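You operate a simulated robot arm through the tools that you are given. There is no shell and no other tool.

The job below is to be done with a simulated two-armed robot. You get a single attempt, and the scene is never put back.

JOB
Test the desk stop: start belt, drums and pan in that order, then push it.
Fine: each start button once; the desk stop stays down and nothing runs.
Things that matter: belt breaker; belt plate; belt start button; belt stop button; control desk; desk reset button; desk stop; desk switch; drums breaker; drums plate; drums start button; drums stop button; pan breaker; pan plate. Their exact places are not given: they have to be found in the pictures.

Only the result counts: the job must be done as asked and must still hold three seconds after the hand-in. Knocking over, shifting, dropping, spilling or breaking anything else fails it.

ROBOT AND FRAMES
Two 7-joint arms with three-finger grippers on one trunk, on a base that drives. Base frame: it is fixed to the floor where the robot stands at the start and does not move with it; the origin is under the middle of the robot, x ahead of it, y to its left, z up. Lengths are in m, angles in degrees, forces in N, time in s.
The left shoulder is at the start at [0.07, 0.165, 1.063], the right one opposite. With the tool pointing down near the work surface each hand reaches from about 0.3 to 0.86 m from the robot's upright axis, wherever it stands, measured 20 degrees to its own side. Places, roughly: belt breaker [1.1, -1.8, 0.9]; belt plate [1.1, -1.8, 0.9]; belt start button [1, -1.7, 0.9]; belt stop button [1, -1.7, 0.9]; control desk [1.2, -1.9, 0.5]; desk reset button [0.9, -1.9, 0.9]; desk stop [0.9, -2, 0.9]; desk switch [1, -2, 0.9]; drums breaker [1.1, -1.9, 0.9]; drums plate [1.1, -1.8, 0.9]; drums start button [1, -1.8, 0.9]; drums stop button [1, -1.8, 0.9]; pan breaker [1.1, -1.9, 0.9]; pan plate [1, -1.9, 0.9]; pan start button [0.9, -1.9, 0.9]; pan stop button [1, -1.9, 0.9]. Payload 3.91 kg a hand.
Tool frame (each hand has its own): the origin (TCP) lies between the finger pads and is the grasp point; the fingertips stand 0.03 m ahead of it; z points along the fingers, y is the line along which they close. The gripper opens to 0.116 m. The gripper's body begins 0.073 m behind the TCP.
Orientation is that of the tool frame in the base frame, as a unit quaternion [w, x, y, z]. With the fingers straight down and closing along the base's y, the tool's x points along the base's -x, its y along +y and its z along -z.

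CONTROLS
- The arms move only by the tool nudge_tool. It takes "left_series", "right_series" or both (then of equal length, played together; a hand with none holds still); each is a list of rows, each a list of 7 numbers: the turn, a rotation vector about the tool's x, y, z in degrees, then the shift along the tool's x, y, z in mm, then the opening in per cent of the stroke, from 0 (shut) to 100 (fully open). In form: [[rx, ry, rz, dx, dy, dz, fingers], ...]. A call has 1 to 20 rows; each row shifts and turns the commanded pose from where the row before left it, along the tool's axes as they then stand. Each row takes 0.2 s and may step no farther than 0.05 m and 8.6 degrees from the row before; otherwise, or with a gripper value out of range, the whole call is refused. Where a pose cannot be reached the arm comes as near as it can. A force on the tool above 70 N (or 10 N above the force at the start of the call, whichever is more), or a blocked arm, ends the call early, and 0.2 s more pass. The fingers move at their own pace (about 0.153 m/s each) and stop on an object; they squeeze with about 36 N. The grip force told is the motor's: it shows also when the fingers shut on nothing. Time passes only in rows, and 0.2 s behind the last, so rows that do not move let the fingers close. The reply holds the time, the measured pose of the TCP, the force on the tool along the base axes, the opening and the grip force, in the units named above and with some noise, with the torque about the TCP (base axes, N m) and any sound that the robot's microphone picked up, and new pictures: "views" is both (left out), scene, wrist or none (wrist: the cameras of the hands that moved).
- Cameras (640 x 400 px; columns grow to the right, rows downward): "scene" is now at [0.1432, 0.0067, 1.3968]; the picture's right is [0.06, -1.00, 0.00], its down [-0.44, -0.03, -0.90] and it looks along [0.90, 0.06, -0.44] (base axes); focal length 291 px, centre (320, 200). "left" rides on the left gripper at [0.075, 0.017, -0.088] in its tool frame; the picture's right is [-0.22, 0.97, 0.00], its down [-0.70, -0.16, -0.70] and it looks along [-0.68, -0.16, 0.71] (tool axes); focal length 247 px, centre (320, 200). "right" rides on the right gripper at [0.052, 0.056, -0.088] in its tool frame; the picture's right is [-0.73, 0.68, 0.00], its down [-0.49, -0.52, -0.70] and it looks along [-0.48, -0.51, 0.71] (tool axes); focal length 247 px, centre (320, 200).
- move_column(by): slides the trunk up (or, below 0, down) by that many m; the arms and the scene camera ride with it, the base frame stays. It gives what a move gives, with no picture.
- steer(legs): drives the robot by 1 to 6 legs, each [ahead, left, turn to the left] in m, m and degrees, along the robot's own axes; the way and the turn of a leg run together, so that a leg with both is an arc; at most 1.5 m and 180 degrees a leg. The arms and the cameras ride along, it lands a little off, and it stops where it bumps. It gives what a move gives, and a new picture of the scene camera.
- turn_head(pan, tilt): turns the head with the scene camera to pan (to the left, within 86 degrees either way) and tilt (down, from -29 to 69), counted from straight ahead of the robot. It gives what a move gives, and a new picture of the scene camera.
- point_at(camera, pixels): for up to 12 pixels [column, row] of the newest picture of that camera ("zoom" is the newest enlarged one), the place [x, y, z] in the base frame of the surface seen there, good to about 0.002 m. It takes no simulated time.
- zoom(camera, box): a new picture of the part [left, top, right, bottom] of that camera's present view, enlarged. It takes no simulated time.
- hand_in(): hands the job in; it is judged then, once.

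Unless the task says otherwise, let go and move clear before handing in.

The tools are called after "Call:" as a command line: name --argument value ..., lists and objects as JSON in quotes. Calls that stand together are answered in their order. nudge_tool: Moves the arms, as the interface text tells. Its arguments: {"type":"object","properties":{"left_series":{"type":"array","items":{"type":"array","items":{"type":"number"}}},"right_series":{"type":"array","items":{"type":"array","items":{"type":"number"}}},"views":{"type":"string","enum":["both","scene","wrist","none"]}},"required":[]} The other tools are called the same way: move_column (by) slides the trunk up or down; steer (legs) drives the base; turn_head (pan, tilt) turns the head that bears the scene camera; point_at (camera, pixels) gives the place of the surface under pixels of a picture; zoom (camera, box) takes an enlarged picture of a part of a camera's view; hand_in () hands the job in.

At the start:

```text
time: 0.0
left_position: [0.5829, 0.2781, 1.1893]
left_ee_rot: [-0.001, 0.0, 1.0, 0.0]
left_ft_force: [0.0, 0.1, 0.2]
left_wrist_torque: [0.02, -0.01, -0.05]
left_width: 0.1159
left_finger_force: 0.1
right_position: [0.5482, -0.2128, 1.1579]
right_ee_rot: [0.001, -0.001, 1.0, 0.0]
right_ft_force: [0.3, 0.1, 0.1]
right_wrist_torque: [0.0, -0.02, -0.01]
right_width: 0.1159
right_finger_force: 0.0
trunk travel left (down, up): [-0.6, 0.24]
robot x, y, heading: [0.0013, -0.0014, 0.0]
head pan, tilt: [3.6, 25.9]
```

scene: 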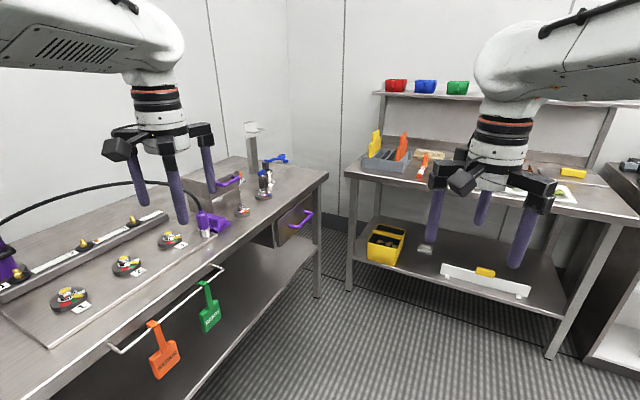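
right: 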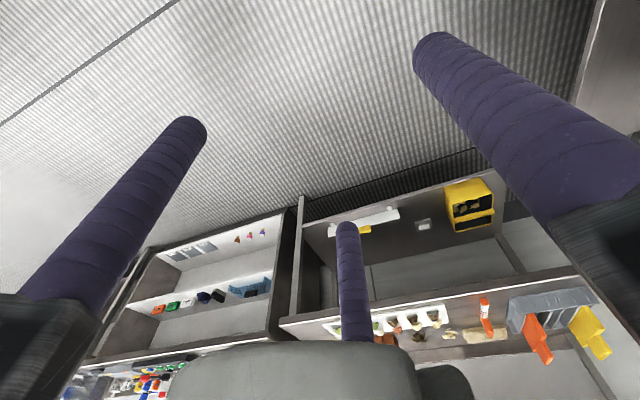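
left: 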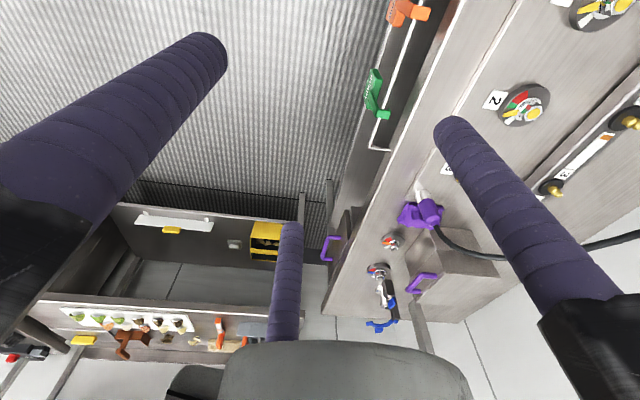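

The scene picture shows a bench to the left and a table ahead; the control desk is far to the right, out of view. I turn the head to the right to find it.

Call:
turn_head --pan -60 --tilt 25

```text
time: 1.3
left_position: [0.5825, 0.2785, 1.1893]
left_ee_rot: [0.0, 0.0, 1.0, -0.001]
left_ft_force: [0.0, 0.0, 0.4]
left_wrist_torque: [-0.02, 0.03, 0.01]
left_width: 0.1157
left_finger_force: 0.1
right_position: [0.5478, -0.2128, 1.1591]
right_ee_rot: [0.0, 0.0, 1.0, 0.0]
right_ft_force: [-0.1, 0.0, -1.1]
right_wrist_torque: [-0.01, -0.02, -0.01]
right_width: 0.1162
right_finger_force: 0.0
trunk travel left (down, up): [-0.6, 0.24]
robot x, y, heading: [0.0012, 0.0007, 0.2]
head pan, tilt: [-60.0, 25.0]
```

scene: 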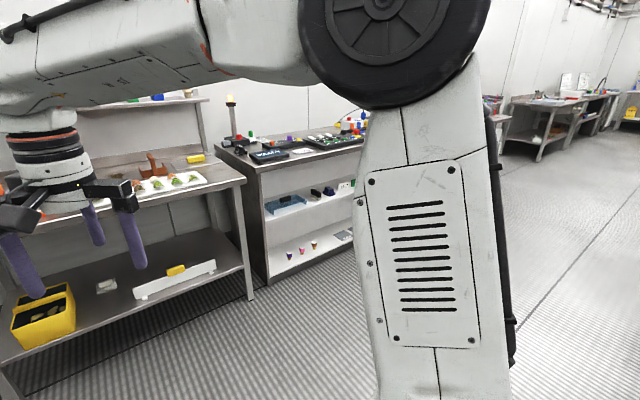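

The cabinet at about (300,150), with coloured buttons on top, looks like the control desk. I locate it and the floor around it.

Call:
point_at --camera "scene" --pixels '[[268, 155], [262, 172], [350, 142], [232, 100], [222, 147], [270, 280], [355, 240], [248, 297], [240, 180], [300, 150], [510, 100], [545, 160]]'

Call:
zoom --camera "scene" --box '[210, 80, 370, 180]'

```text
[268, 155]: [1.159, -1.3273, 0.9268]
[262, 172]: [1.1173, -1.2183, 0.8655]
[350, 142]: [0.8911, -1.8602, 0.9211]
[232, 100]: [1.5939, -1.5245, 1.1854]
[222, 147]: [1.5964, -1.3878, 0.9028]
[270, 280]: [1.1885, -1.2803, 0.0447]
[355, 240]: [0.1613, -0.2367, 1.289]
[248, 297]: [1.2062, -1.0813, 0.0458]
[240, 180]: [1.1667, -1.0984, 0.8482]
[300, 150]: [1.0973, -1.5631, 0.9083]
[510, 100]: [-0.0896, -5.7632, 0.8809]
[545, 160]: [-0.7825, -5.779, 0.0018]
```

```text
4.00 times, centred on (290, 130) of scene
```

zoom: 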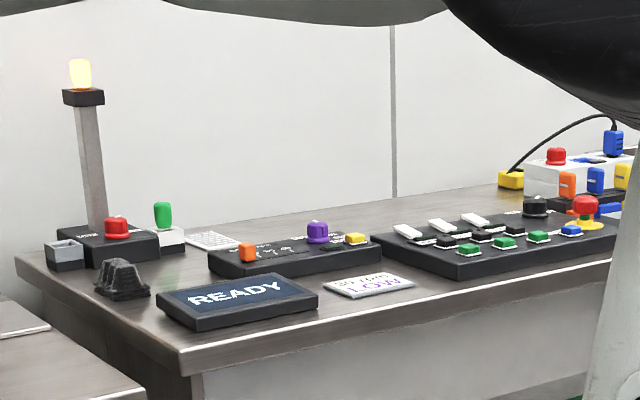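

The desk's front edge runs near x≈1.1 at y≈-1.2, and the panel with three starts lies around (1.0,-1.8). I drive to the right, then look at it from in front.

Call:
steer --legs '[[0, -1.3, 0], [0, -0.35, 0]]'

Call:
turn_head --pan -8 --tilt 28

```text
time: 9.7
left_position: [0.5821, -1.362, 1.19]
left_ee_rot: [0.0, -0.003, 1.0, 0.0]
left_ft_force: [-0.6, 0.0, -0.9]
left_wrist_torque: [-0.02, -0.03, -0.01]
left_width: 0.116
left_finger_force: 0.1
right_position: [0.5496, -1.8551, 1.1578]
right_ee_rot: [0.0, -0.004, 1.0, 0.0]
right_ft_force: [-0.6, 0.2, -0.3]
right_wrist_torque: [0.01, -0.01, 0.0]
right_width: 0.1159
right_finger_force: 0.1
trunk travel left (down, up): [-0.6, 0.24]
robot x, y, heading: [0.0019, -1.6468, 0.5]
head pan, tilt: [-60.0, 25.0]
```

scene: 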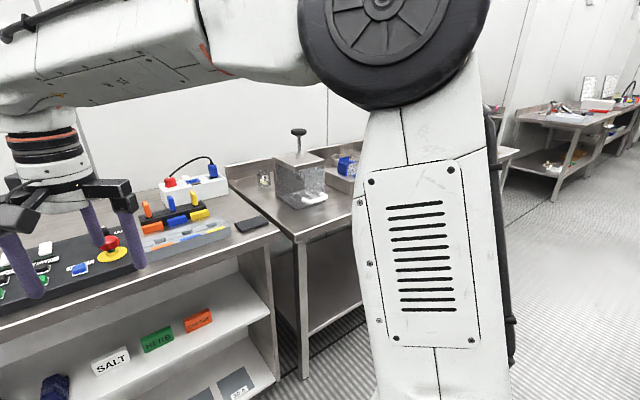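

```text
time: 10.9
left_position: [0.5813, -1.363, 1.1884]
left_ee_rot: [0.0, -0.003, 1.0, 0.0]
left_ft_force: [0.0, -0.4, 0.2]
left_wrist_torque: [0.0, 0.01, 0.0]
left_width: 0.1158
left_finger_force: 0.1
right_position: [0.5504, -1.8547, 1.1581]
right_ee_rot: [0.0, -0.004, 1.0, 0.0]
right_ft_force: [-0.1, -0.7, -0.4]
right_wrist_torque: [0.0, 0.02, -0.02]
right_width: 0.116
right_finger_force: 0.1
trunk travel left (down, up): [-0.6, 0.24]
robot x, y, heading: [0.002, -1.6425, 0.4]
head pan, tilt: [-8.0, 28.0]
```

scene: 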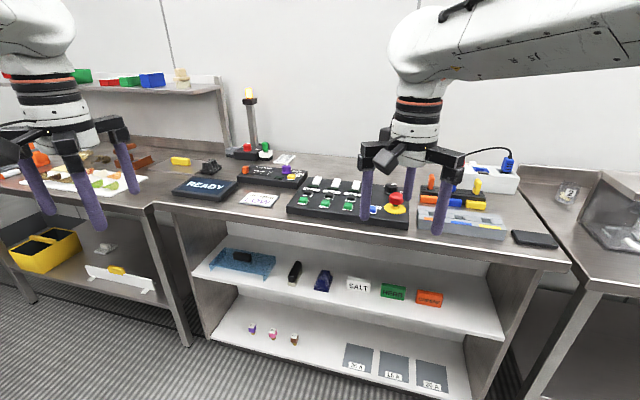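

The control panel is in plain view, around (290–405, 175–225). I zoom in on it and on the panels beside it.

Call:
zoom --camera "scene" --box '[280, 165, 416, 250]'

Call:
point_at --camera "scene" --pixels '[[303, 200], [325, 204], [347, 207], [375, 211], [396, 210], [396, 197], [288, 212], [310, 192], [350, 225], [160, 207], [560, 265], [375, 240]]'

Call:
zoom --camera "scene" --box '[170, 135, 330, 235]'

```text
4.71 times, centred on (348, 208) of scene
```

zoom: 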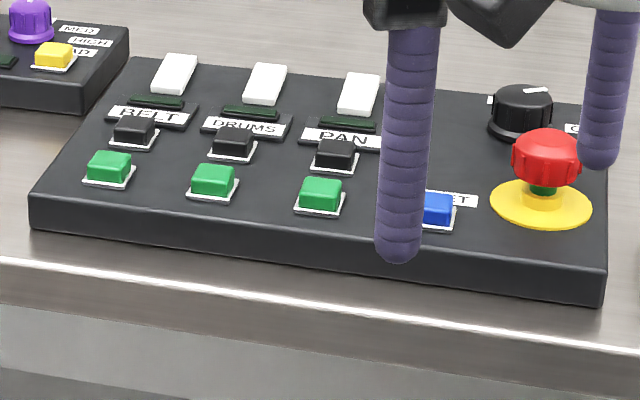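

```text
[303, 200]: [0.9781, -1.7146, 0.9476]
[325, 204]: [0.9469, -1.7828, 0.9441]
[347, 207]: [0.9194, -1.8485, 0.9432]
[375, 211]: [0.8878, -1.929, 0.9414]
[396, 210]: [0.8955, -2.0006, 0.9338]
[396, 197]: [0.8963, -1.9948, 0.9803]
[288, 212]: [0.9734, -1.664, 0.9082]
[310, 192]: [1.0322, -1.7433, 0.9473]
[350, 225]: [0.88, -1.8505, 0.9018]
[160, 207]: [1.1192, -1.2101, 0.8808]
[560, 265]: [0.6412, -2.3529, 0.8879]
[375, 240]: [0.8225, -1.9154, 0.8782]
```

```text
4.00 times, centred on (250, 185) of scene
```

zoom: 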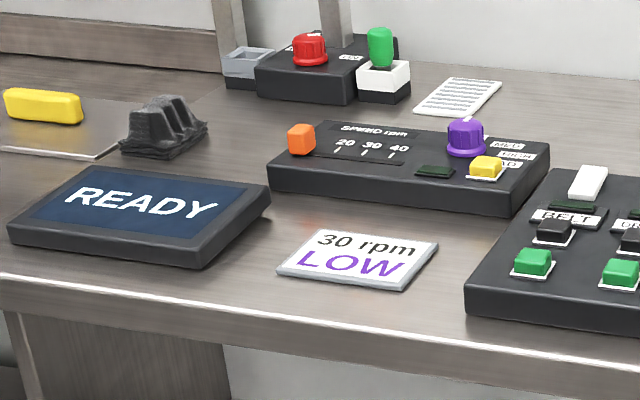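

The three green starts are at about (0.978,-1.715), (0.947,-1.783) and (0.919,-1.849), and the mushroom is at (0.896,-1.995,0.98). The desk front is turned about -23°, so I square up to it and move closer so the right hand can reach.

Call:
steer --legs '[[0, 0, -23.1], [0, 0.387, 0], [0.33, 0, 0]]'

Call:
turn_head --pan -15 --tilt 45

```text
time: 16.3
left_position: [1.0936, -1.3767, 1.188]
left_ee_rot: [0.0, 0.192, 0.981, 0.0]
left_ft_force: [-0.1, 0.1, -0.6]
left_wrist_torque: [-0.02, -0.01, -0.01]
left_width: 0.1161
left_finger_force: 0.0
right_position: [0.8777, -1.8182, 1.1589]
right_ee_rot: [0.001, 0.192, 0.981, -0.001]
right_ft_force: [-1.0, -0.4, -0.4]
right_wrist_torque: [-0.01, 0.02, 0.01]
right_width: 0.1159
right_finger_force: 0.0
trunk travel left (down, up): [-0.6, 0.24]
robot x, y, heading: [0.4513, -1.418, -22.1]
head pan, tilt: [-8.0, 28.0]
```

scene: 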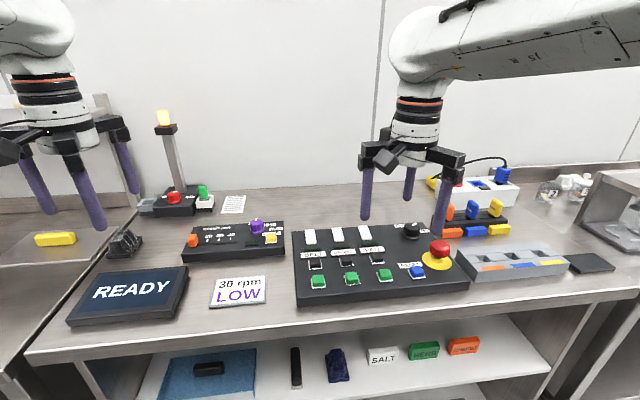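

```text
time: 17.1
left_position: [1.094, -1.3777, 1.1893]
left_ee_rot: [0.001, 0.192, 0.981, 0.0]
left_ft_force: [0.5, 0.1, -0.5]
left_wrist_torque: [-0.02, 0.03, -0.01]
left_width: 0.1161
left_finger_force: 0.0
right_position: [0.8757, -1.8185, 1.1578]
right_ee_rot: [0.001, 0.192, 0.981, 0.0]
right_ft_force: [-0.4, -1.0, -0.3]
right_wrist_torque: [-0.03, -0.03, 0.02]
right_width: 0.116
right_finger_force: 0.2
trunk travel left (down, up): [-0.6, 0.24]
robot x, y, heading: [0.4517, -1.4128, -22.0]
head pan, tilt: [-15.0, 45.0]
```

scene: 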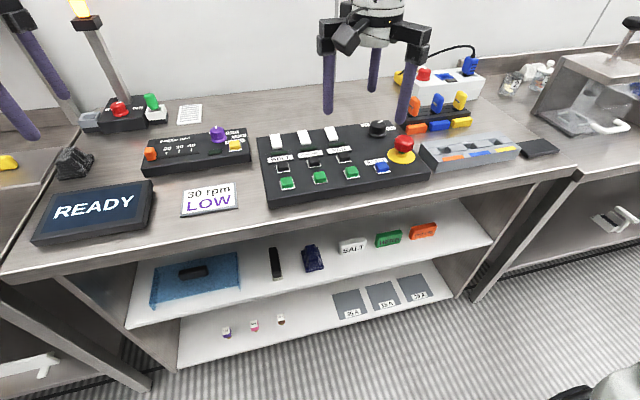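

The panel is at (258–430, 125–205). I zoom in to read the switch, the breakers and the lamps.

Call:
zoom --camera "scene" --box '[250, 110, 440, 215]'

Call:
zoom --camera "scene" --box '[310, 110, 440, 191]'

```text
3.37 times, centred on (345, 162) of scene
```

zoom: 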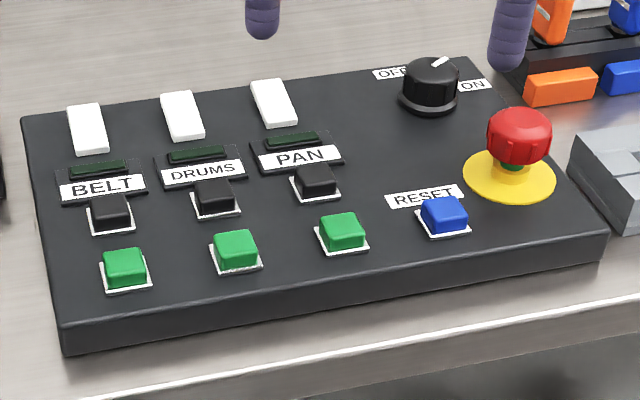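

```text
4.92 times, centred on (375, 150) of scene
```

zoom: 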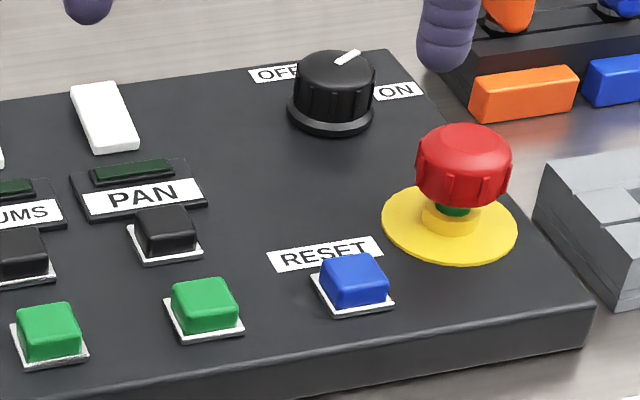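

The switch mark points up and right towards ON, and all the lamps are dark. I shut the right fingers to make a pusher and take a wrist view of the panel.

Call:
nudge_tool --right_series '[[0, 0, 0, 0, 0, 0, 0], [0, 0, 0, 0, 0, 0, 0], [0, 0, 0, 0, 0, 0, 0]]'

```text
time: 17.9
left_position: [1.0934, -1.3775, 1.1892]
left_ee_rot: [0.0, 0.191, 0.982, 0.0]
left_ft_force: [-0.6, 0.2, 0.0]
left_wrist_torque: [-0.01, 0.0, 0.02]
left_width: 0.1161
left_finger_force: 0.0
right_position: [0.876, -1.8195, 1.1568]
right_ee_rot: [0.0, 0.192, 0.981, 0.0]
right_ft_force: [0.3, -0.7, -0.2]
right_wrist_torque: [0.02, 0.0, -0.02]
right_width: 0.009
right_finger_force: 35.9
trunk travel left (down, up): [-0.6, 0.24]
robot x, y, heading: [0.4494, -1.4159, -22.2]
head pan, tilt: [-15.0, 45.0]
```

scene: 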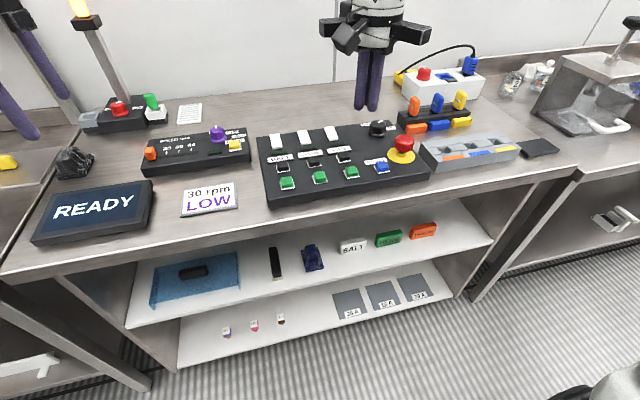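
right: 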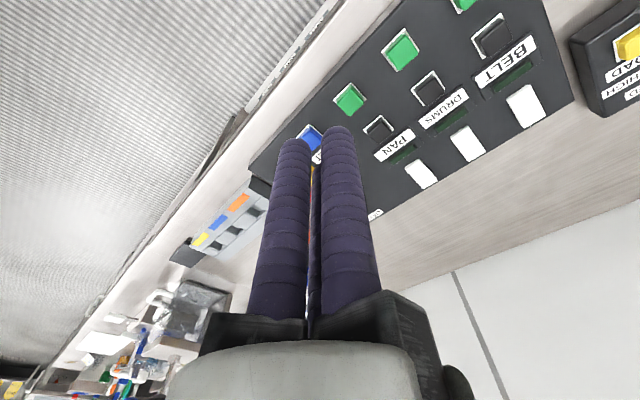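

The fingers are shut, and the wrist view shows all three white breakers at (420,173), (467,143) and (525,105). I zoom there and get exact positions of the buttons from the scene camera.

Call:
zoom --camera "right" --box '[330, 0, 590, 200]'

Call:
zoom --camera "scene" --box '[250, 110, 440, 215]'

```text
2.00 times, centred on (460, 100) of right
```

zoom: 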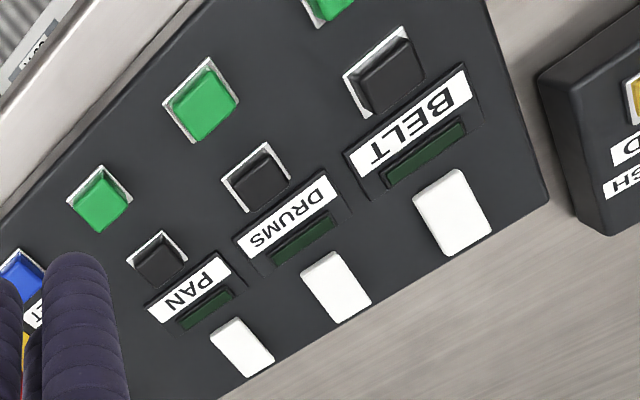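

```text
3.37 times, centred on (345, 162) of scene
```

zoom: 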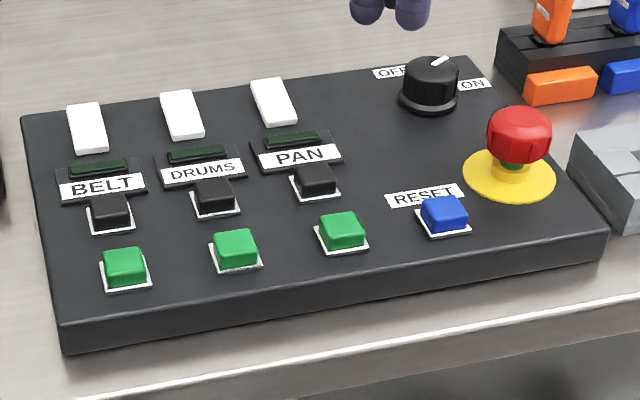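

I measure the button tops, the breaker ends and the mushroom in the enlarged scene picture.

Call:
point_at --camera "zoom" --pixels '[[125, 263], [235, 245], [343, 227], [444, 210], [520, 127], [83, 108], [92, 148], [270, 85], [281, 120], [172, 97], [186, 134], [315, 175]]'

Call:
point_at --camera "zoom" --pixels '[[114, 257], [137, 256], [118, 270], [140, 268], [105, 288], [520, 112], [492, 130], [547, 125], [435, 70], [480, 190], [60, 280], [180, 270]]'

```text
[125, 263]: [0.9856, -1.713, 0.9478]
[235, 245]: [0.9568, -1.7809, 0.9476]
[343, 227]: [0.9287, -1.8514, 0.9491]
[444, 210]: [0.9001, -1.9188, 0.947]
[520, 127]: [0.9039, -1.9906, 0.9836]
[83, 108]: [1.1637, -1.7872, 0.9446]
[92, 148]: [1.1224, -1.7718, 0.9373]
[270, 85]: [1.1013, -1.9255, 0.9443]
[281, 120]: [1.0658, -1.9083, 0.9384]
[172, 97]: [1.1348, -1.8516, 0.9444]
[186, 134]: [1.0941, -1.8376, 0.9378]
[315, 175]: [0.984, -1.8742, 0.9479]
```

```text
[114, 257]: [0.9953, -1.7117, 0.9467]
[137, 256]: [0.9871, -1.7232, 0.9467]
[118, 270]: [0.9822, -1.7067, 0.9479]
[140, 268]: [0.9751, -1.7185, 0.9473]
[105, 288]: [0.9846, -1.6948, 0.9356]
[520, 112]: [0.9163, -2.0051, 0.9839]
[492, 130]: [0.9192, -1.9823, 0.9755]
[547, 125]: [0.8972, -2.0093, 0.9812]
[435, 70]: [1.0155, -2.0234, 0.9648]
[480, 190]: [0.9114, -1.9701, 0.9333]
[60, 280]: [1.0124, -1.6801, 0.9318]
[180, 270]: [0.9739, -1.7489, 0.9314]
```

The breakers all sit alike, with the far end up. I check the switch's mark against its OFF and ON labels with a closer zoom.

Call:
zoom --camera "scene" --box '[350, 115, 410, 152]'

Call:
zoom --camera "scene" --box '[30, 170, 260, 250]'

```text
10.67 times, centred on (380, 134) of scene
```

zoom: 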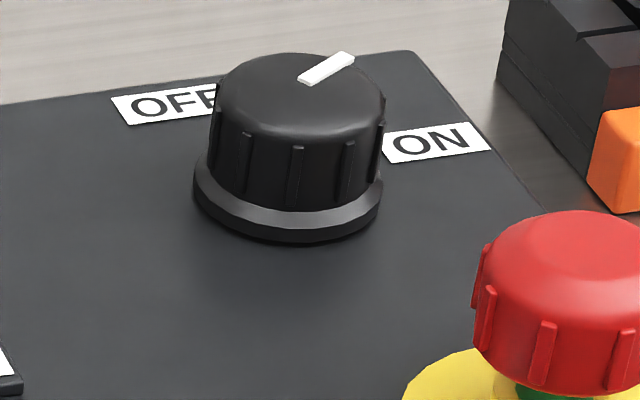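

```text
2.78 times, centred on (145, 210) of scene
```

zoom: 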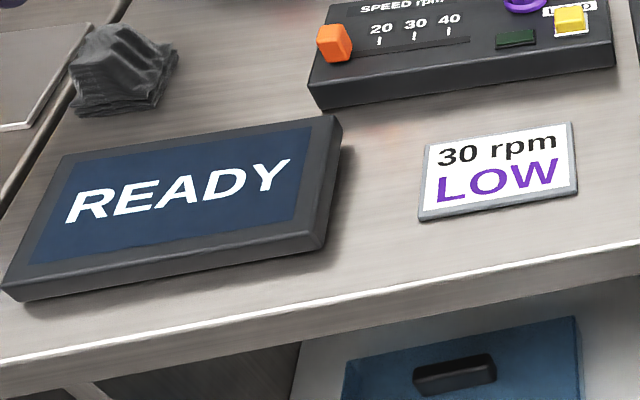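

The mark points up and right to ON, so the desk is switched on. I bring the shut right fingers over the belt start at (0.986,-1.715) and hover with the tips about 25 mm above it.

Call:
nudge_tool --right_series '[[0, 0, 0, -15.6, 34.5, 0, 0], [0, 0, 0, -15.6, 34.5, 0, 0], [0, 0, 0, -15.6, 34.5, 0, 0], [0, 0, 0, -15.6, 34.5, 0, 0], [0, 0, 0, 0, 0, 40, 0], [0, 0, 0, 0, 0, 40, 0], [0, 0, 0, 0, 0, 40, 0], [0, 0, 0, 0, 0, 35, 0], [0, 0, 0, 0, 0, 0, 0]]'

```text
time: 19.9
left_position: [1.0935, -1.376, 1.1885]
left_ee_rot: [0.0, 0.192, 0.981, 0.0]
left_ft_force: [0.4, 0.9, 0.5]
left_wrist_torque: [0.0, 0.0, 0.0]
left_width: 0.1162
left_finger_force: 0.0
right_position: [0.9879, -1.714, 1.0009]
right_ee_rot: [0.001, 0.191, 0.982, 0.0]
right_ft_force: [0.8, -0.3, -0.1]
right_wrist_torque: [-0.02, 0.0, -0.01]
right_width: 0.0094
right_finger_force: 35.8
trunk travel left (down, up): [-0.6, 0.24]
robot x, y, heading: [0.4506, -1.4127, -22.1]
head pan, tilt: [-15.0, 45.0]
```

scene: 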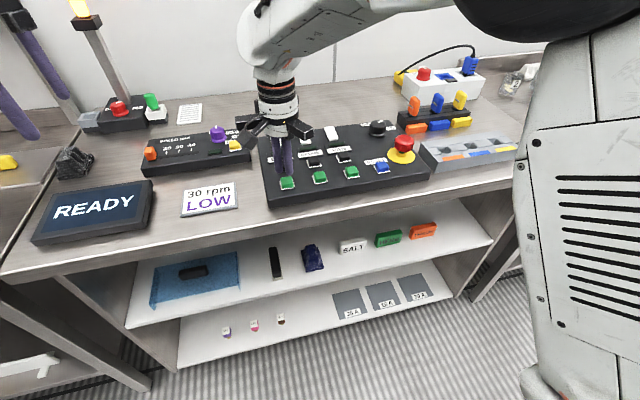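
right: 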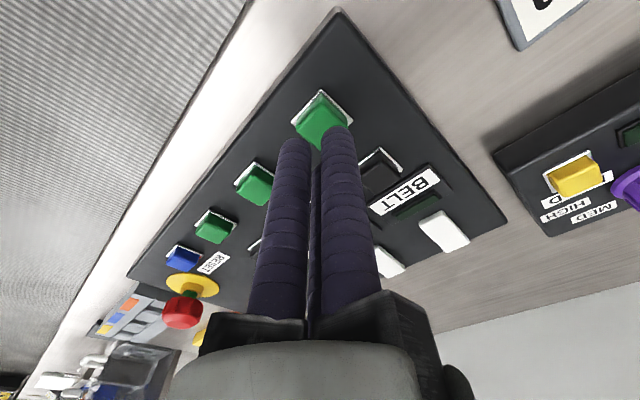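

The measured TCP is (0.988,-1.714,1.001). I zoom in to check that the tips are straight above the belt start at (287,182).

Call:
zoom --camera "scene" --box '[240, 125, 340, 205]'

Call:
point_at --camera "right" --pixels '[[320, 120], [255, 185], [215, 228], [185, 255], [293, 150], [335, 135], [183, 310]]'

```text
5.00 times, centred on (290, 165) of scene
```

zoom: 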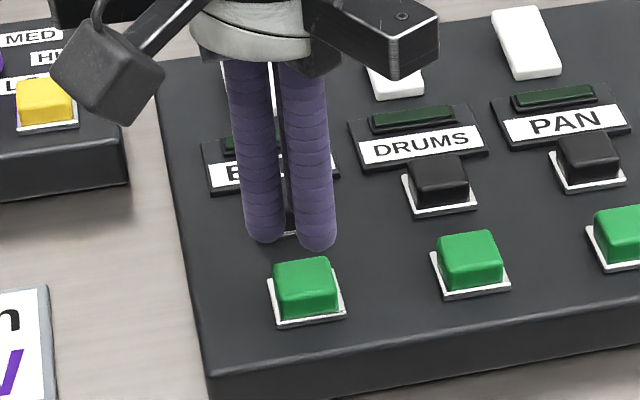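

```text
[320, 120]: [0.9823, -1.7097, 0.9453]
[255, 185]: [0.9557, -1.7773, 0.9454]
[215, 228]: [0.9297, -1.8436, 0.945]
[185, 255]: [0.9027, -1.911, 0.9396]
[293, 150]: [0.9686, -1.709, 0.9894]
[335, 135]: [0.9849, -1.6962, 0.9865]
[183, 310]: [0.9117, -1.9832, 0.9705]
```

I check where the finger tips actually are relative to the button.

Call:
point_at --camera "zoom" --pixels '[[265, 230], [317, 238], [265, 240], [317, 248], [290, 210], [305, 275], [290, 232], [305, 285]]'

Call:
zoom --camera "right" --box '[240, 60, 400, 160]'

```text
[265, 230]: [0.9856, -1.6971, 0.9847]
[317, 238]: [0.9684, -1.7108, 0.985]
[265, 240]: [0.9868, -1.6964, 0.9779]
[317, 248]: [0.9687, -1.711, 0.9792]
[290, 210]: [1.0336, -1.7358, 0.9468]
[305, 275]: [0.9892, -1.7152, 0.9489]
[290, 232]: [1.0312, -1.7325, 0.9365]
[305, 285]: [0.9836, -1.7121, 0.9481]
```

```text
4.00 times, centred on (320, 110) of right
```

zoom: 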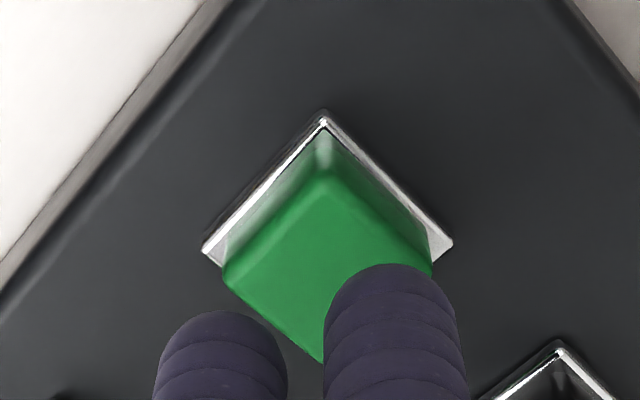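

The tips cluster around the TCP axis, so I press with the TCP centred on the button, whose top centre is about (0.985,-1.715,0.9475). I make a small lateral correction, then go down slowly.

Call:
nudge_tool --right_series '[[0, 0, 0, 2.4, -2, 10, 0], [0, 0, 0, 0, 0, 10, 0], [0, 0, 0, 0, 0, 3, 0], [0, 0, 0, 0, 0, 2, 0], [0, 0, 0, 0, 0, 2, 0]]'

Call:
zoom --camera "scene" --box '[240, 125, 340, 205]'

```text
time: 21.1
left_position: [1.0941, -1.3769, 1.1892]
left_ee_rot: [0.0, 0.191, 0.982, 0.0]
left_ft_force: [0.5, -0.5, -0.4]
left_wrist_torque: [0.02, -0.01, 0.0]
left_width: 0.1159
left_finger_force: 0.1
right_position: [0.9838, -1.7152, 0.9753]
right_ee_rot: [0.001, 0.193, 0.981, 0.0]
right_ft_force: [0.3, -0.6, 1.0]
right_wrist_torque: [-0.01, 0.01, 0.03]
right_width: 0.0089
right_finger_force: 45.0
trunk travel left (down, up): [-0.6, 0.24]
robot x, y, heading: [0.4478, -1.4122, -22.2]
head pan, tilt: [-15.0, 45.0]
```

scene: 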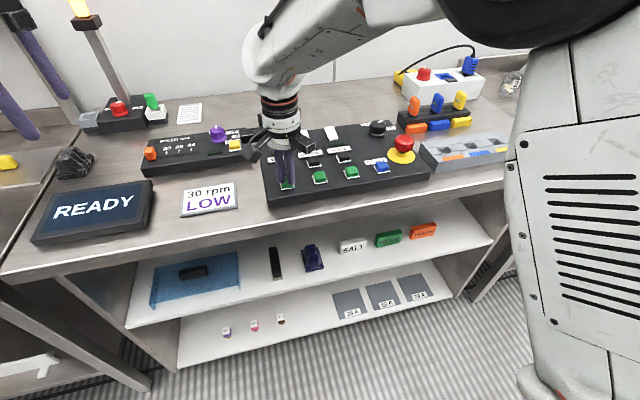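
right: 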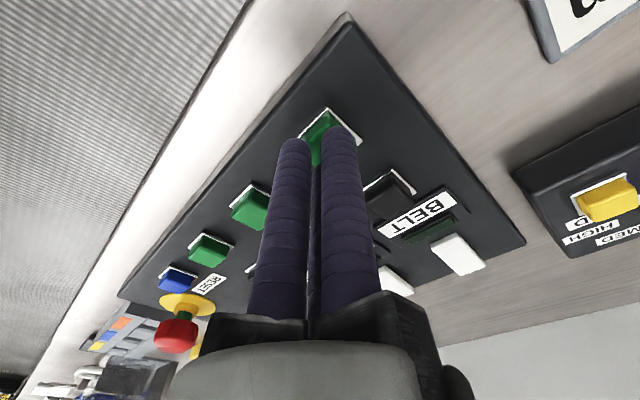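

```text
5.00 times, centred on (290, 165) of scene
```

zoom: 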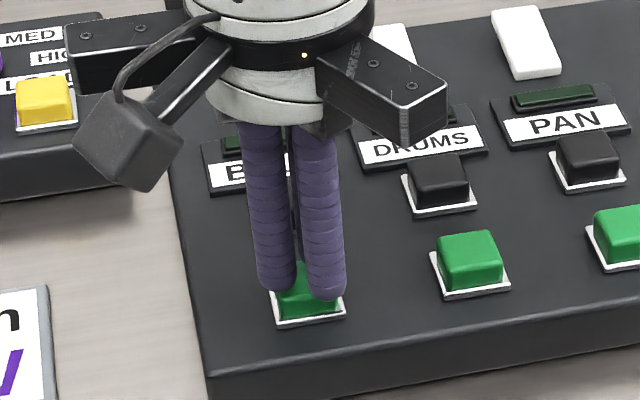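

The tip is right at the button top with almost no force (1 N), and the belt lamp at (440,225) is still dark. I go on downward in 2 mm steps.

Call:
nudge_tool --right_series '[[0, 0, 0, 0, 0, 2, 0], [0, 0, 0, 0, 0, 2, 0]]' --views "wrist"

```text
time: 21.7
left_position: [1.0931, -1.3763, 1.1889]
left_ee_rot: [0.0, 0.192, 0.981, 0.001]
left_ft_force: [0.5, -0.4, 0.1]
left_wrist_torque: [0.04, 0.01, 0.0]
left_width: 0.116
left_finger_force: 0.0
right_position: [0.9838, -1.7152, 0.9724]
right_ee_rot: [0.001, 0.191, 0.982, -0.001]
right_ft_force: [1.6, 0.0, 2.4]
right_wrist_torque: [0.02, -0.07, -0.01]
right_width: 0.009
right_finger_force: 45.1
trunk travel left (down, up): [-0.6, 0.24]
robot x, y, heading: [0.4499, -1.4163, -22.2]
head pan, tilt: [-15.0, 45.0]
heard: click
```

right: 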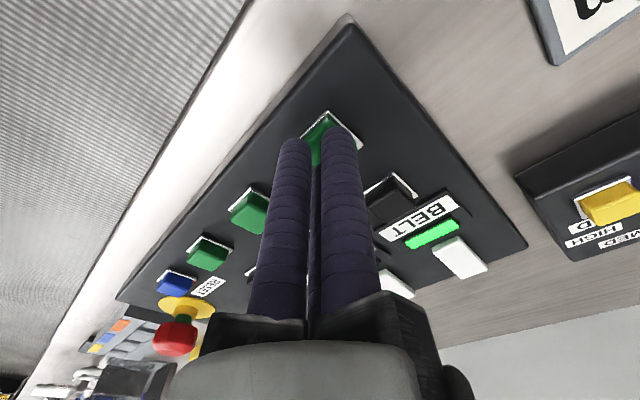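

There was a click and the BELT lamp at (432,233) is lit. I lift, move 73.5 mm along the row to the drums start, and go down to just above it.

Call:
nudge_tool --right_series '[[0, 0, 0, 0, 0, -15, 0], [0, 0, 0, 0, 0, -20, 0], [0, 0, 0, 0, -36.75, 0, 0], [0, 0, 0, 0, -36.75, 0, 0], [0, 0, 0, 0, 0, 0, 0], [0, 0, 0, 0, 0, 20, 0], [0, 0, 0, 0, 0, 6, 0], [0, 0, 0, 0, 0, 0, 0]]'

Call:
zoom --camera "scene" --box '[250, 125, 370, 205]'

```text
time: 23.5
left_position: [1.0936, -1.3768, 1.1894]
left_ee_rot: [0.0, 0.191, 0.982, 0.0]
left_ft_force: [0.5, -0.3, 0.1]
left_wrist_torque: [0.01, 0.0, 0.01]
left_width: 0.1162
left_finger_force: 0.1
right_position: [0.9558, -1.7818, 0.9813]
right_ee_rot: [0.0, 0.191, 0.982, 0.0]
right_ft_force: [-0.7, 0.2, -0.5]
right_wrist_torque: [0.02, 0.05, -0.02]
right_width: 0.0089
right_finger_force: 44.4
trunk travel left (down, up): [-0.6, 0.24]
robot x, y, heading: [0.4501, -1.4139, -22.1]
head pan, tilt: [-15.0, 45.0]
```

scene: 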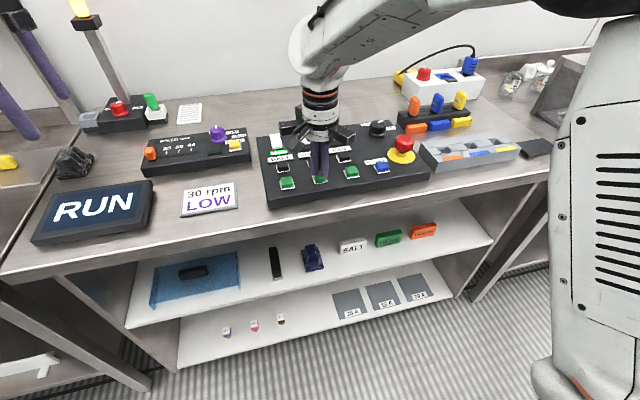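
right: 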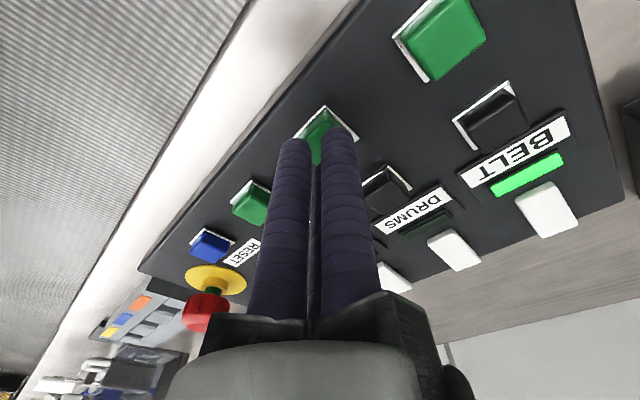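

```text
5.00 times, centred on (310, 165) of scene
```

zoom: 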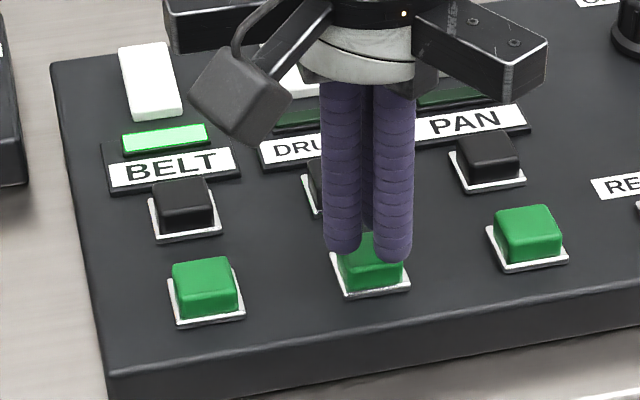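

The display now reads RUN and the BELT lamp is on; the hand is centred above the drums start with a free gap. I press it in small steps.

Call:
nudge_tool --right_series '[[0, 0, 0, 0, 0, 3, 0], [0, 0, 0, 0, 0, 3, 0], [0, 0, 0, 0, 0, 2, 0], [0, 0, 0, 0, 0, 2, 0]]' --views "wrist"

```text
time: 24.5
left_position: [1.0943, -1.3768, 1.1897]
left_ee_rot: [-0.001, 0.192, 0.981, 0.0]
left_ft_force: [-0.6, 1.2, -0.2]
left_wrist_torque: [0.01, 0.0, 0.0]
left_width: 0.116
left_finger_force: 0.1
right_position: [0.9558, -1.7834, 0.9694]
right_ee_rot: [0.001, 0.191, 0.982, 0.001]
right_ft_force: [0.8, 0.1, 2.7]
right_wrist_torque: [0.02, -0.06, 0.02]
right_width: 0.009
right_finger_force: 44.9
trunk travel left (down, up): [-0.6, 0.24]
robot x, y, heading: [0.4518, -1.4149, -22.0]
head pan, tilt: [-15.0, 45.0]
heard: click
```

right: 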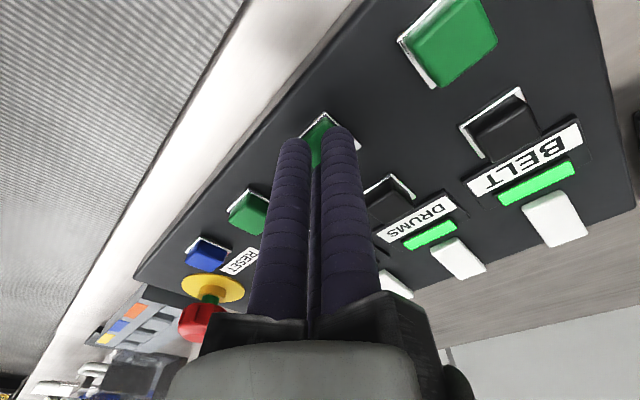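

A second click, and the DRUMS lamp at (430,235) is lit along with BELT. I lift and move on to just above the pan start.

Call:
nudge_tool --right_series '[[0, 0, 0, 0, 0, -15, 0], [0, 0, 0, 0, 0, -20, 0], [0, 0, 0, 0, -36.75, 0, 0], [0, 0, 0, 0, -36.75, 0, 0], [0, 0, 0, 0, 0, 0, 0], [0, 0, 0, 0, 0, 18, 0], [0, 0, 0, 0, 0, 6, 0], [0, 0, 0, 0, 0, 0, 0]]'

Call:
zoom --camera "scene" --box '[270, 115, 420, 205]'

```text
time: 26.3
left_position: [1.095, -1.3756, 1.1882]
left_ee_rot: [0.0, 0.192, 0.981, 0.0]
left_ft_force: [-0.4, 0.1, 0.9]
left_wrist_torque: [0.04, 0.02, 0.01]
left_width: 0.1159
left_finger_force: 0.1
right_position: [0.9269, -1.8512, 0.9819]
right_ee_rot: [0.0, 0.192, 0.981, 0.0]
right_ft_force: [-0.1, 0.3, 0.4]
right_wrist_torque: [0.01, -0.02, 0.0]
right_width: 0.0091
right_finger_force: 44.6
trunk travel left (down, up): [-0.6, 0.24]
robot x, y, heading: [0.4503, -1.4144, -22.1]
head pan, tilt: [-15.0, 45.0]
```

scene: 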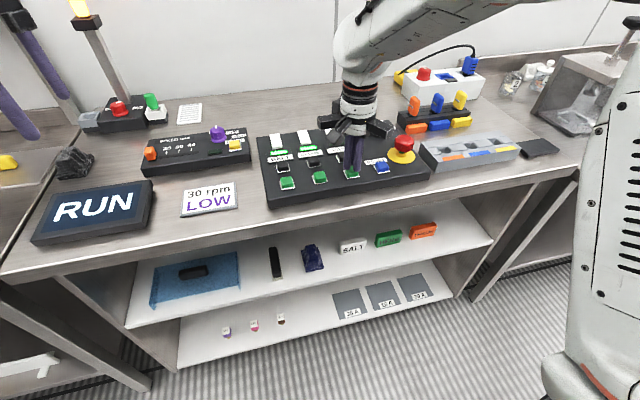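
right: 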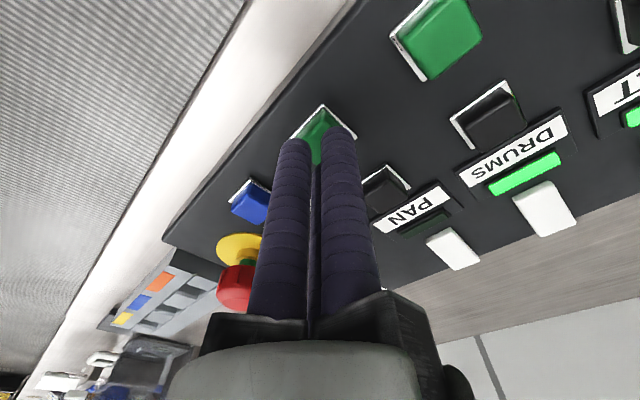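

```text
4.27 times, centred on (345, 160) of scene
```

zoom: 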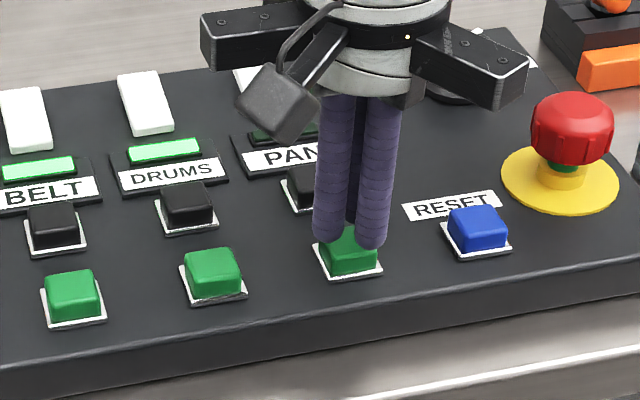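

BELT and DRUMS are lit, and the hand is centred above the pan start at (348,250) in the zoom. I press it the same way.

Call:
nudge_tool --right_series '[[0, 0, 0, 0, 0, 3, 0], [0, 0, 0, 0, 0, 3, 0], [0, 0, 0, 0, 0, 2, 0], [0, 0, 0, 0, 0, 2, 0]]' --views "wrist"

```text
time: 27.3
left_position: [1.094, -1.3765, 1.1893]
left_ee_rot: [0.001, 0.191, 0.982, 0.0]
left_ft_force: [-0.1, 0.0, 0.4]
left_wrist_torque: [0.02, -0.02, 0.0]
left_width: 0.1161
left_finger_force: 0.0
right_position: [0.9288, -1.8517, 0.9712]
right_ee_rot: [0.001, 0.191, 0.982, 0.0]
right_ft_force: [0.2, 0.8, 0.8]
right_wrist_torque: [0.03, 0.01, 0.0]
right_width: 0.0096
right_finger_force: 45.3
trunk travel left (down, up): [-0.6, 0.24]
robot x, y, heading: [0.453, -1.4178, -21.8]
head pan, tilt: [-15.0, 45.0]
heard: click
```

right: 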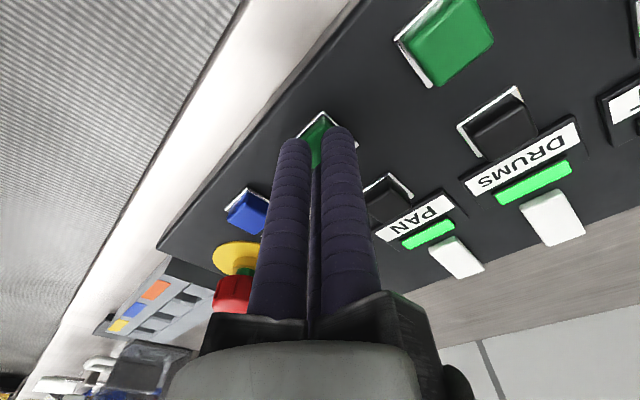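

A third click, and PAN at (428,235) is lit. I lift well clear of the mushroom's height and measure it again before moving over it.

Call:
nudge_tool --right_series '[[0, 0, 0, 0, 0, -15, 0], [0, 0, 0, 0, 0, -35, 0], [0, 0, 0, 0, 0, -40, 0], [0, 0, 0, 0, 0, 0, 0]]'

Call:
zoom --camera "scene" --box '[350, 115, 440, 187]'

```text
time: 28.3
left_position: [1.0946, -1.3769, 1.1879]
left_ee_rot: [0.0, 0.191, 0.982, -0.001]
left_ft_force: [-0.2, -0.3, 0.8]
left_wrist_torque: [0.0, 0.03, -0.01]
left_width: 0.1159
left_finger_force: 0.1
right_position: [0.928, -1.8525, 1.0619]
right_ee_rot: [0.001, 0.192, 0.981, 0.0]
right_ft_force: [0.0, -0.7, 0.1]
right_wrist_torque: [0.01, 0.02, 0.0]
right_width: 0.009
right_finger_force: 44.8
trunk travel left (down, up): [-0.6, 0.24]
robot x, y, heading: [0.4508, -1.4124, -22.0]
head pan, tilt: [-15.0, 45.0]
```

scene: 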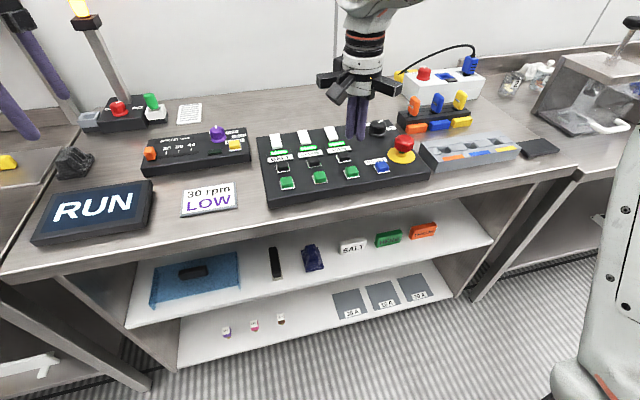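
right: 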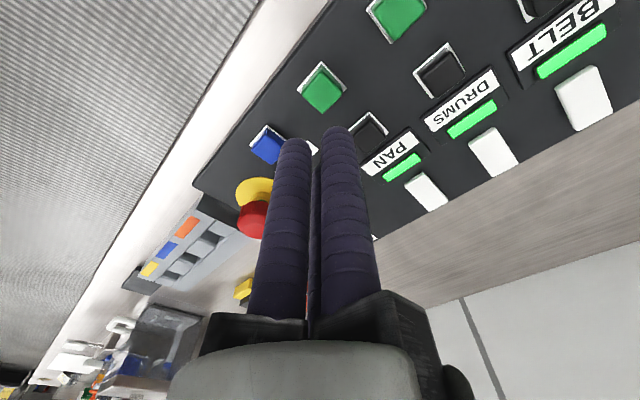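

```text
5.56 times, centred on (395, 151) of scene
```

zoom: 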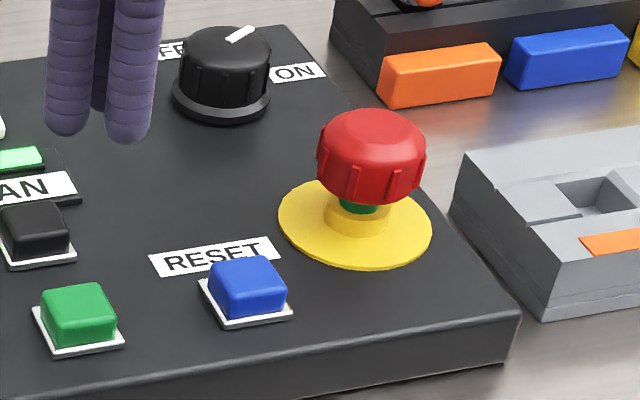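

All three lamps are lit and the third rod is now seen behind the two. I locate the cap's outline and its yellow disc.

Call:
point_at --camera "zoom" --pixels '[[373, 112], [373, 125], [373, 140], [373, 155], [373, 168], [325, 145], [418, 143], [282, 215], [428, 235], [362, 262], [310, 185], [345, 135]]'

Call:
point_at --camera "zoom" --pixels '[[350, 262], [290, 195], [430, 220], [248, 285], [80, 310], [400, 135]]'

```text
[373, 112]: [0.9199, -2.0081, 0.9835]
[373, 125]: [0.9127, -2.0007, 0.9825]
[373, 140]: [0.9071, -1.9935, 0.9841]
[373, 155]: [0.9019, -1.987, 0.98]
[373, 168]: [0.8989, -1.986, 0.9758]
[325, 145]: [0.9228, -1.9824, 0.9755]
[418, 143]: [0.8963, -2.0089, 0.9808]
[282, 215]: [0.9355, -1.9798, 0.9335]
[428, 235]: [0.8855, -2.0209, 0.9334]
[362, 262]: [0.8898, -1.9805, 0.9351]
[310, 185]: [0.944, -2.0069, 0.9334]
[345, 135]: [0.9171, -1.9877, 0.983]
```

```text
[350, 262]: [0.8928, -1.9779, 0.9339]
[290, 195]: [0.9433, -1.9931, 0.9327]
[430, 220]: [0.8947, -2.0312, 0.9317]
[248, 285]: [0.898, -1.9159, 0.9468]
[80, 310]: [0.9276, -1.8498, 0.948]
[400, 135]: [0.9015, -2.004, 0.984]
```

The cap centre comes out near (0.9115,-2.001) with its top at 0.984. I move over it at height, then down to about 18 mm above it.

Call:
nudge_tool --right_series '[[0, 0, 0, -10.2, -35.9, 0, 0], [0, 0, 0, -10.2, -35.9, 0, 0], [0, 0, 0, -10.2, -35.9, 0, 0], [0, 0, 0, -10.1, -35.9, 0, 0], [0, 0, 0, 0, 0, 15, 0], [0, 0, 0, 0, 0, 15, 0], [0, 0, 0, 0, 0, 0, 0]]'

Call:
zoom --camera "scene" --box '[340, 95, 460, 191]'

```text
time: 29.9
left_position: [1.094, -1.3777, 1.189]
left_ee_rot: [0.0, 0.192, 0.981, 0.0]
left_ft_force: [0.7, 0.2, 1.5]
left_wrist_torque: [-0.01, 0.0, -0.02]
left_width: 0.1156
left_finger_force: 0.0
right_position: [0.9096, -1.9992, 1.0317]
right_ee_rot: [0.001, 0.192, 0.981, 0.0]
right_ft_force: [-0.4, 0.1, -0.4]
right_wrist_torque: [0.02, 0.0, -0.01]
right_width: 0.009
right_finger_force: 44.7
trunk travel left (down, up): [-0.6, 0.24]
robot x, y, heading: [0.4521, -1.4155, -22.2]
head pan, tilt: [-15.0, 45.0]
```

scene: 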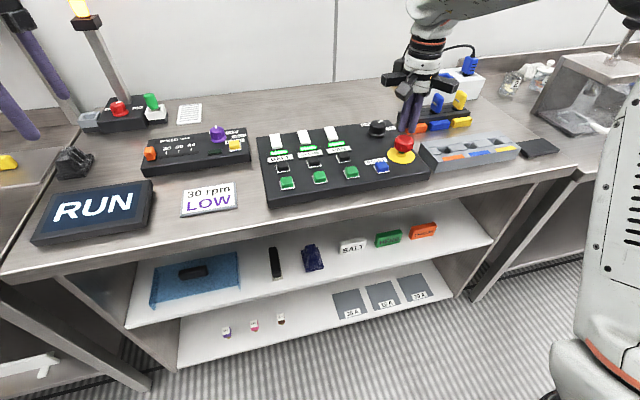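
right: 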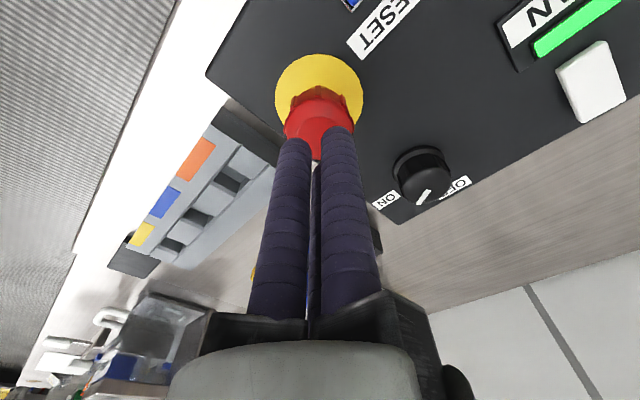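

```text
4.17 times, centred on (400, 143) of scene
```

zoom: 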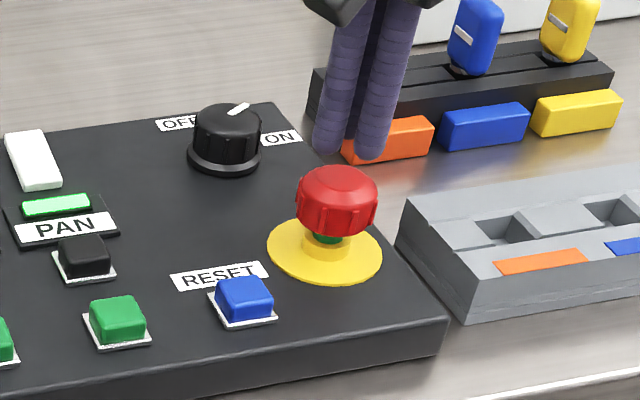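

The hand is centred over the cap and the wrist view shows the red cap in line with the tips. I correct by 2 mm, go down to contact, then push in steps and listen for the latch.

Call:
nudge_tool --right_series '[[0, 0, 0, -2, -1, 8, 0], [0, 0, 0, 0, 0, 8, 0], [0, 0, 0, 0, 0, 3, 0], [0, 0, 0, 0, 0, 3, 0], [0, 0, 0, 0, 0, 2, 0]]'

Call:
zoom --camera "scene" --box '[340, 95, 460, 191]'

```text
time: 31.1
left_position: [1.0927, -1.3768, 1.1896]
left_ee_rot: [0.0, 0.191, 0.982, 0.0]
left_ft_force: [0.2, 0.2, 0.8]
left_wrist_torque: [0.03, -0.02, -0.01]
left_width: 0.116
left_finger_force: 0.0
right_position: [0.9125, -2.0006, 1.0077]
right_ee_rot: [0.0, 0.191, 0.981, 0.0]
right_ft_force: [1.0, -0.4, 1.1]
right_wrist_torque: [0.02, -0.02, 0.01]
right_width: 0.0091
right_finger_force: 44.7
trunk travel left (down, up): [-0.6, 0.24]
robot x, y, heading: [0.4484, -1.4163, -22.2]
head pan, tilt: [-15.0, 45.0]
```

scene: 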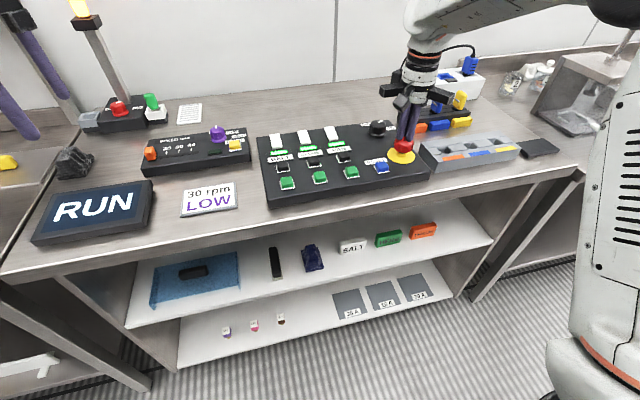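
right: 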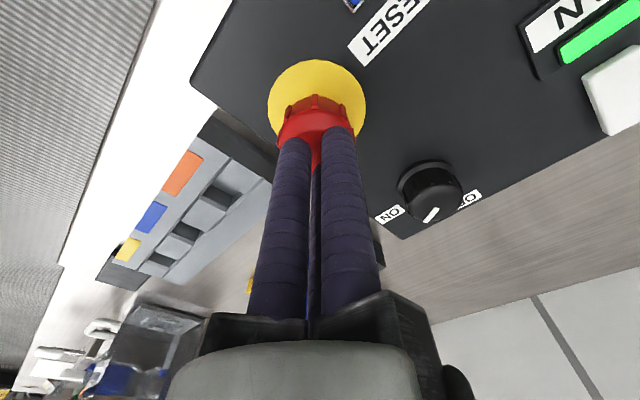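

```text
4.17 times, centred on (400, 143) of scene
```

zoom: 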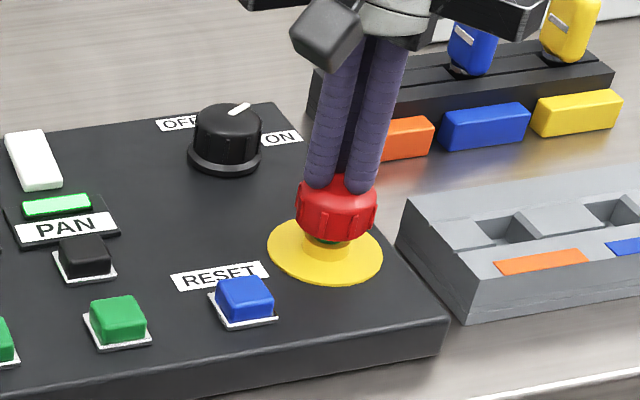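

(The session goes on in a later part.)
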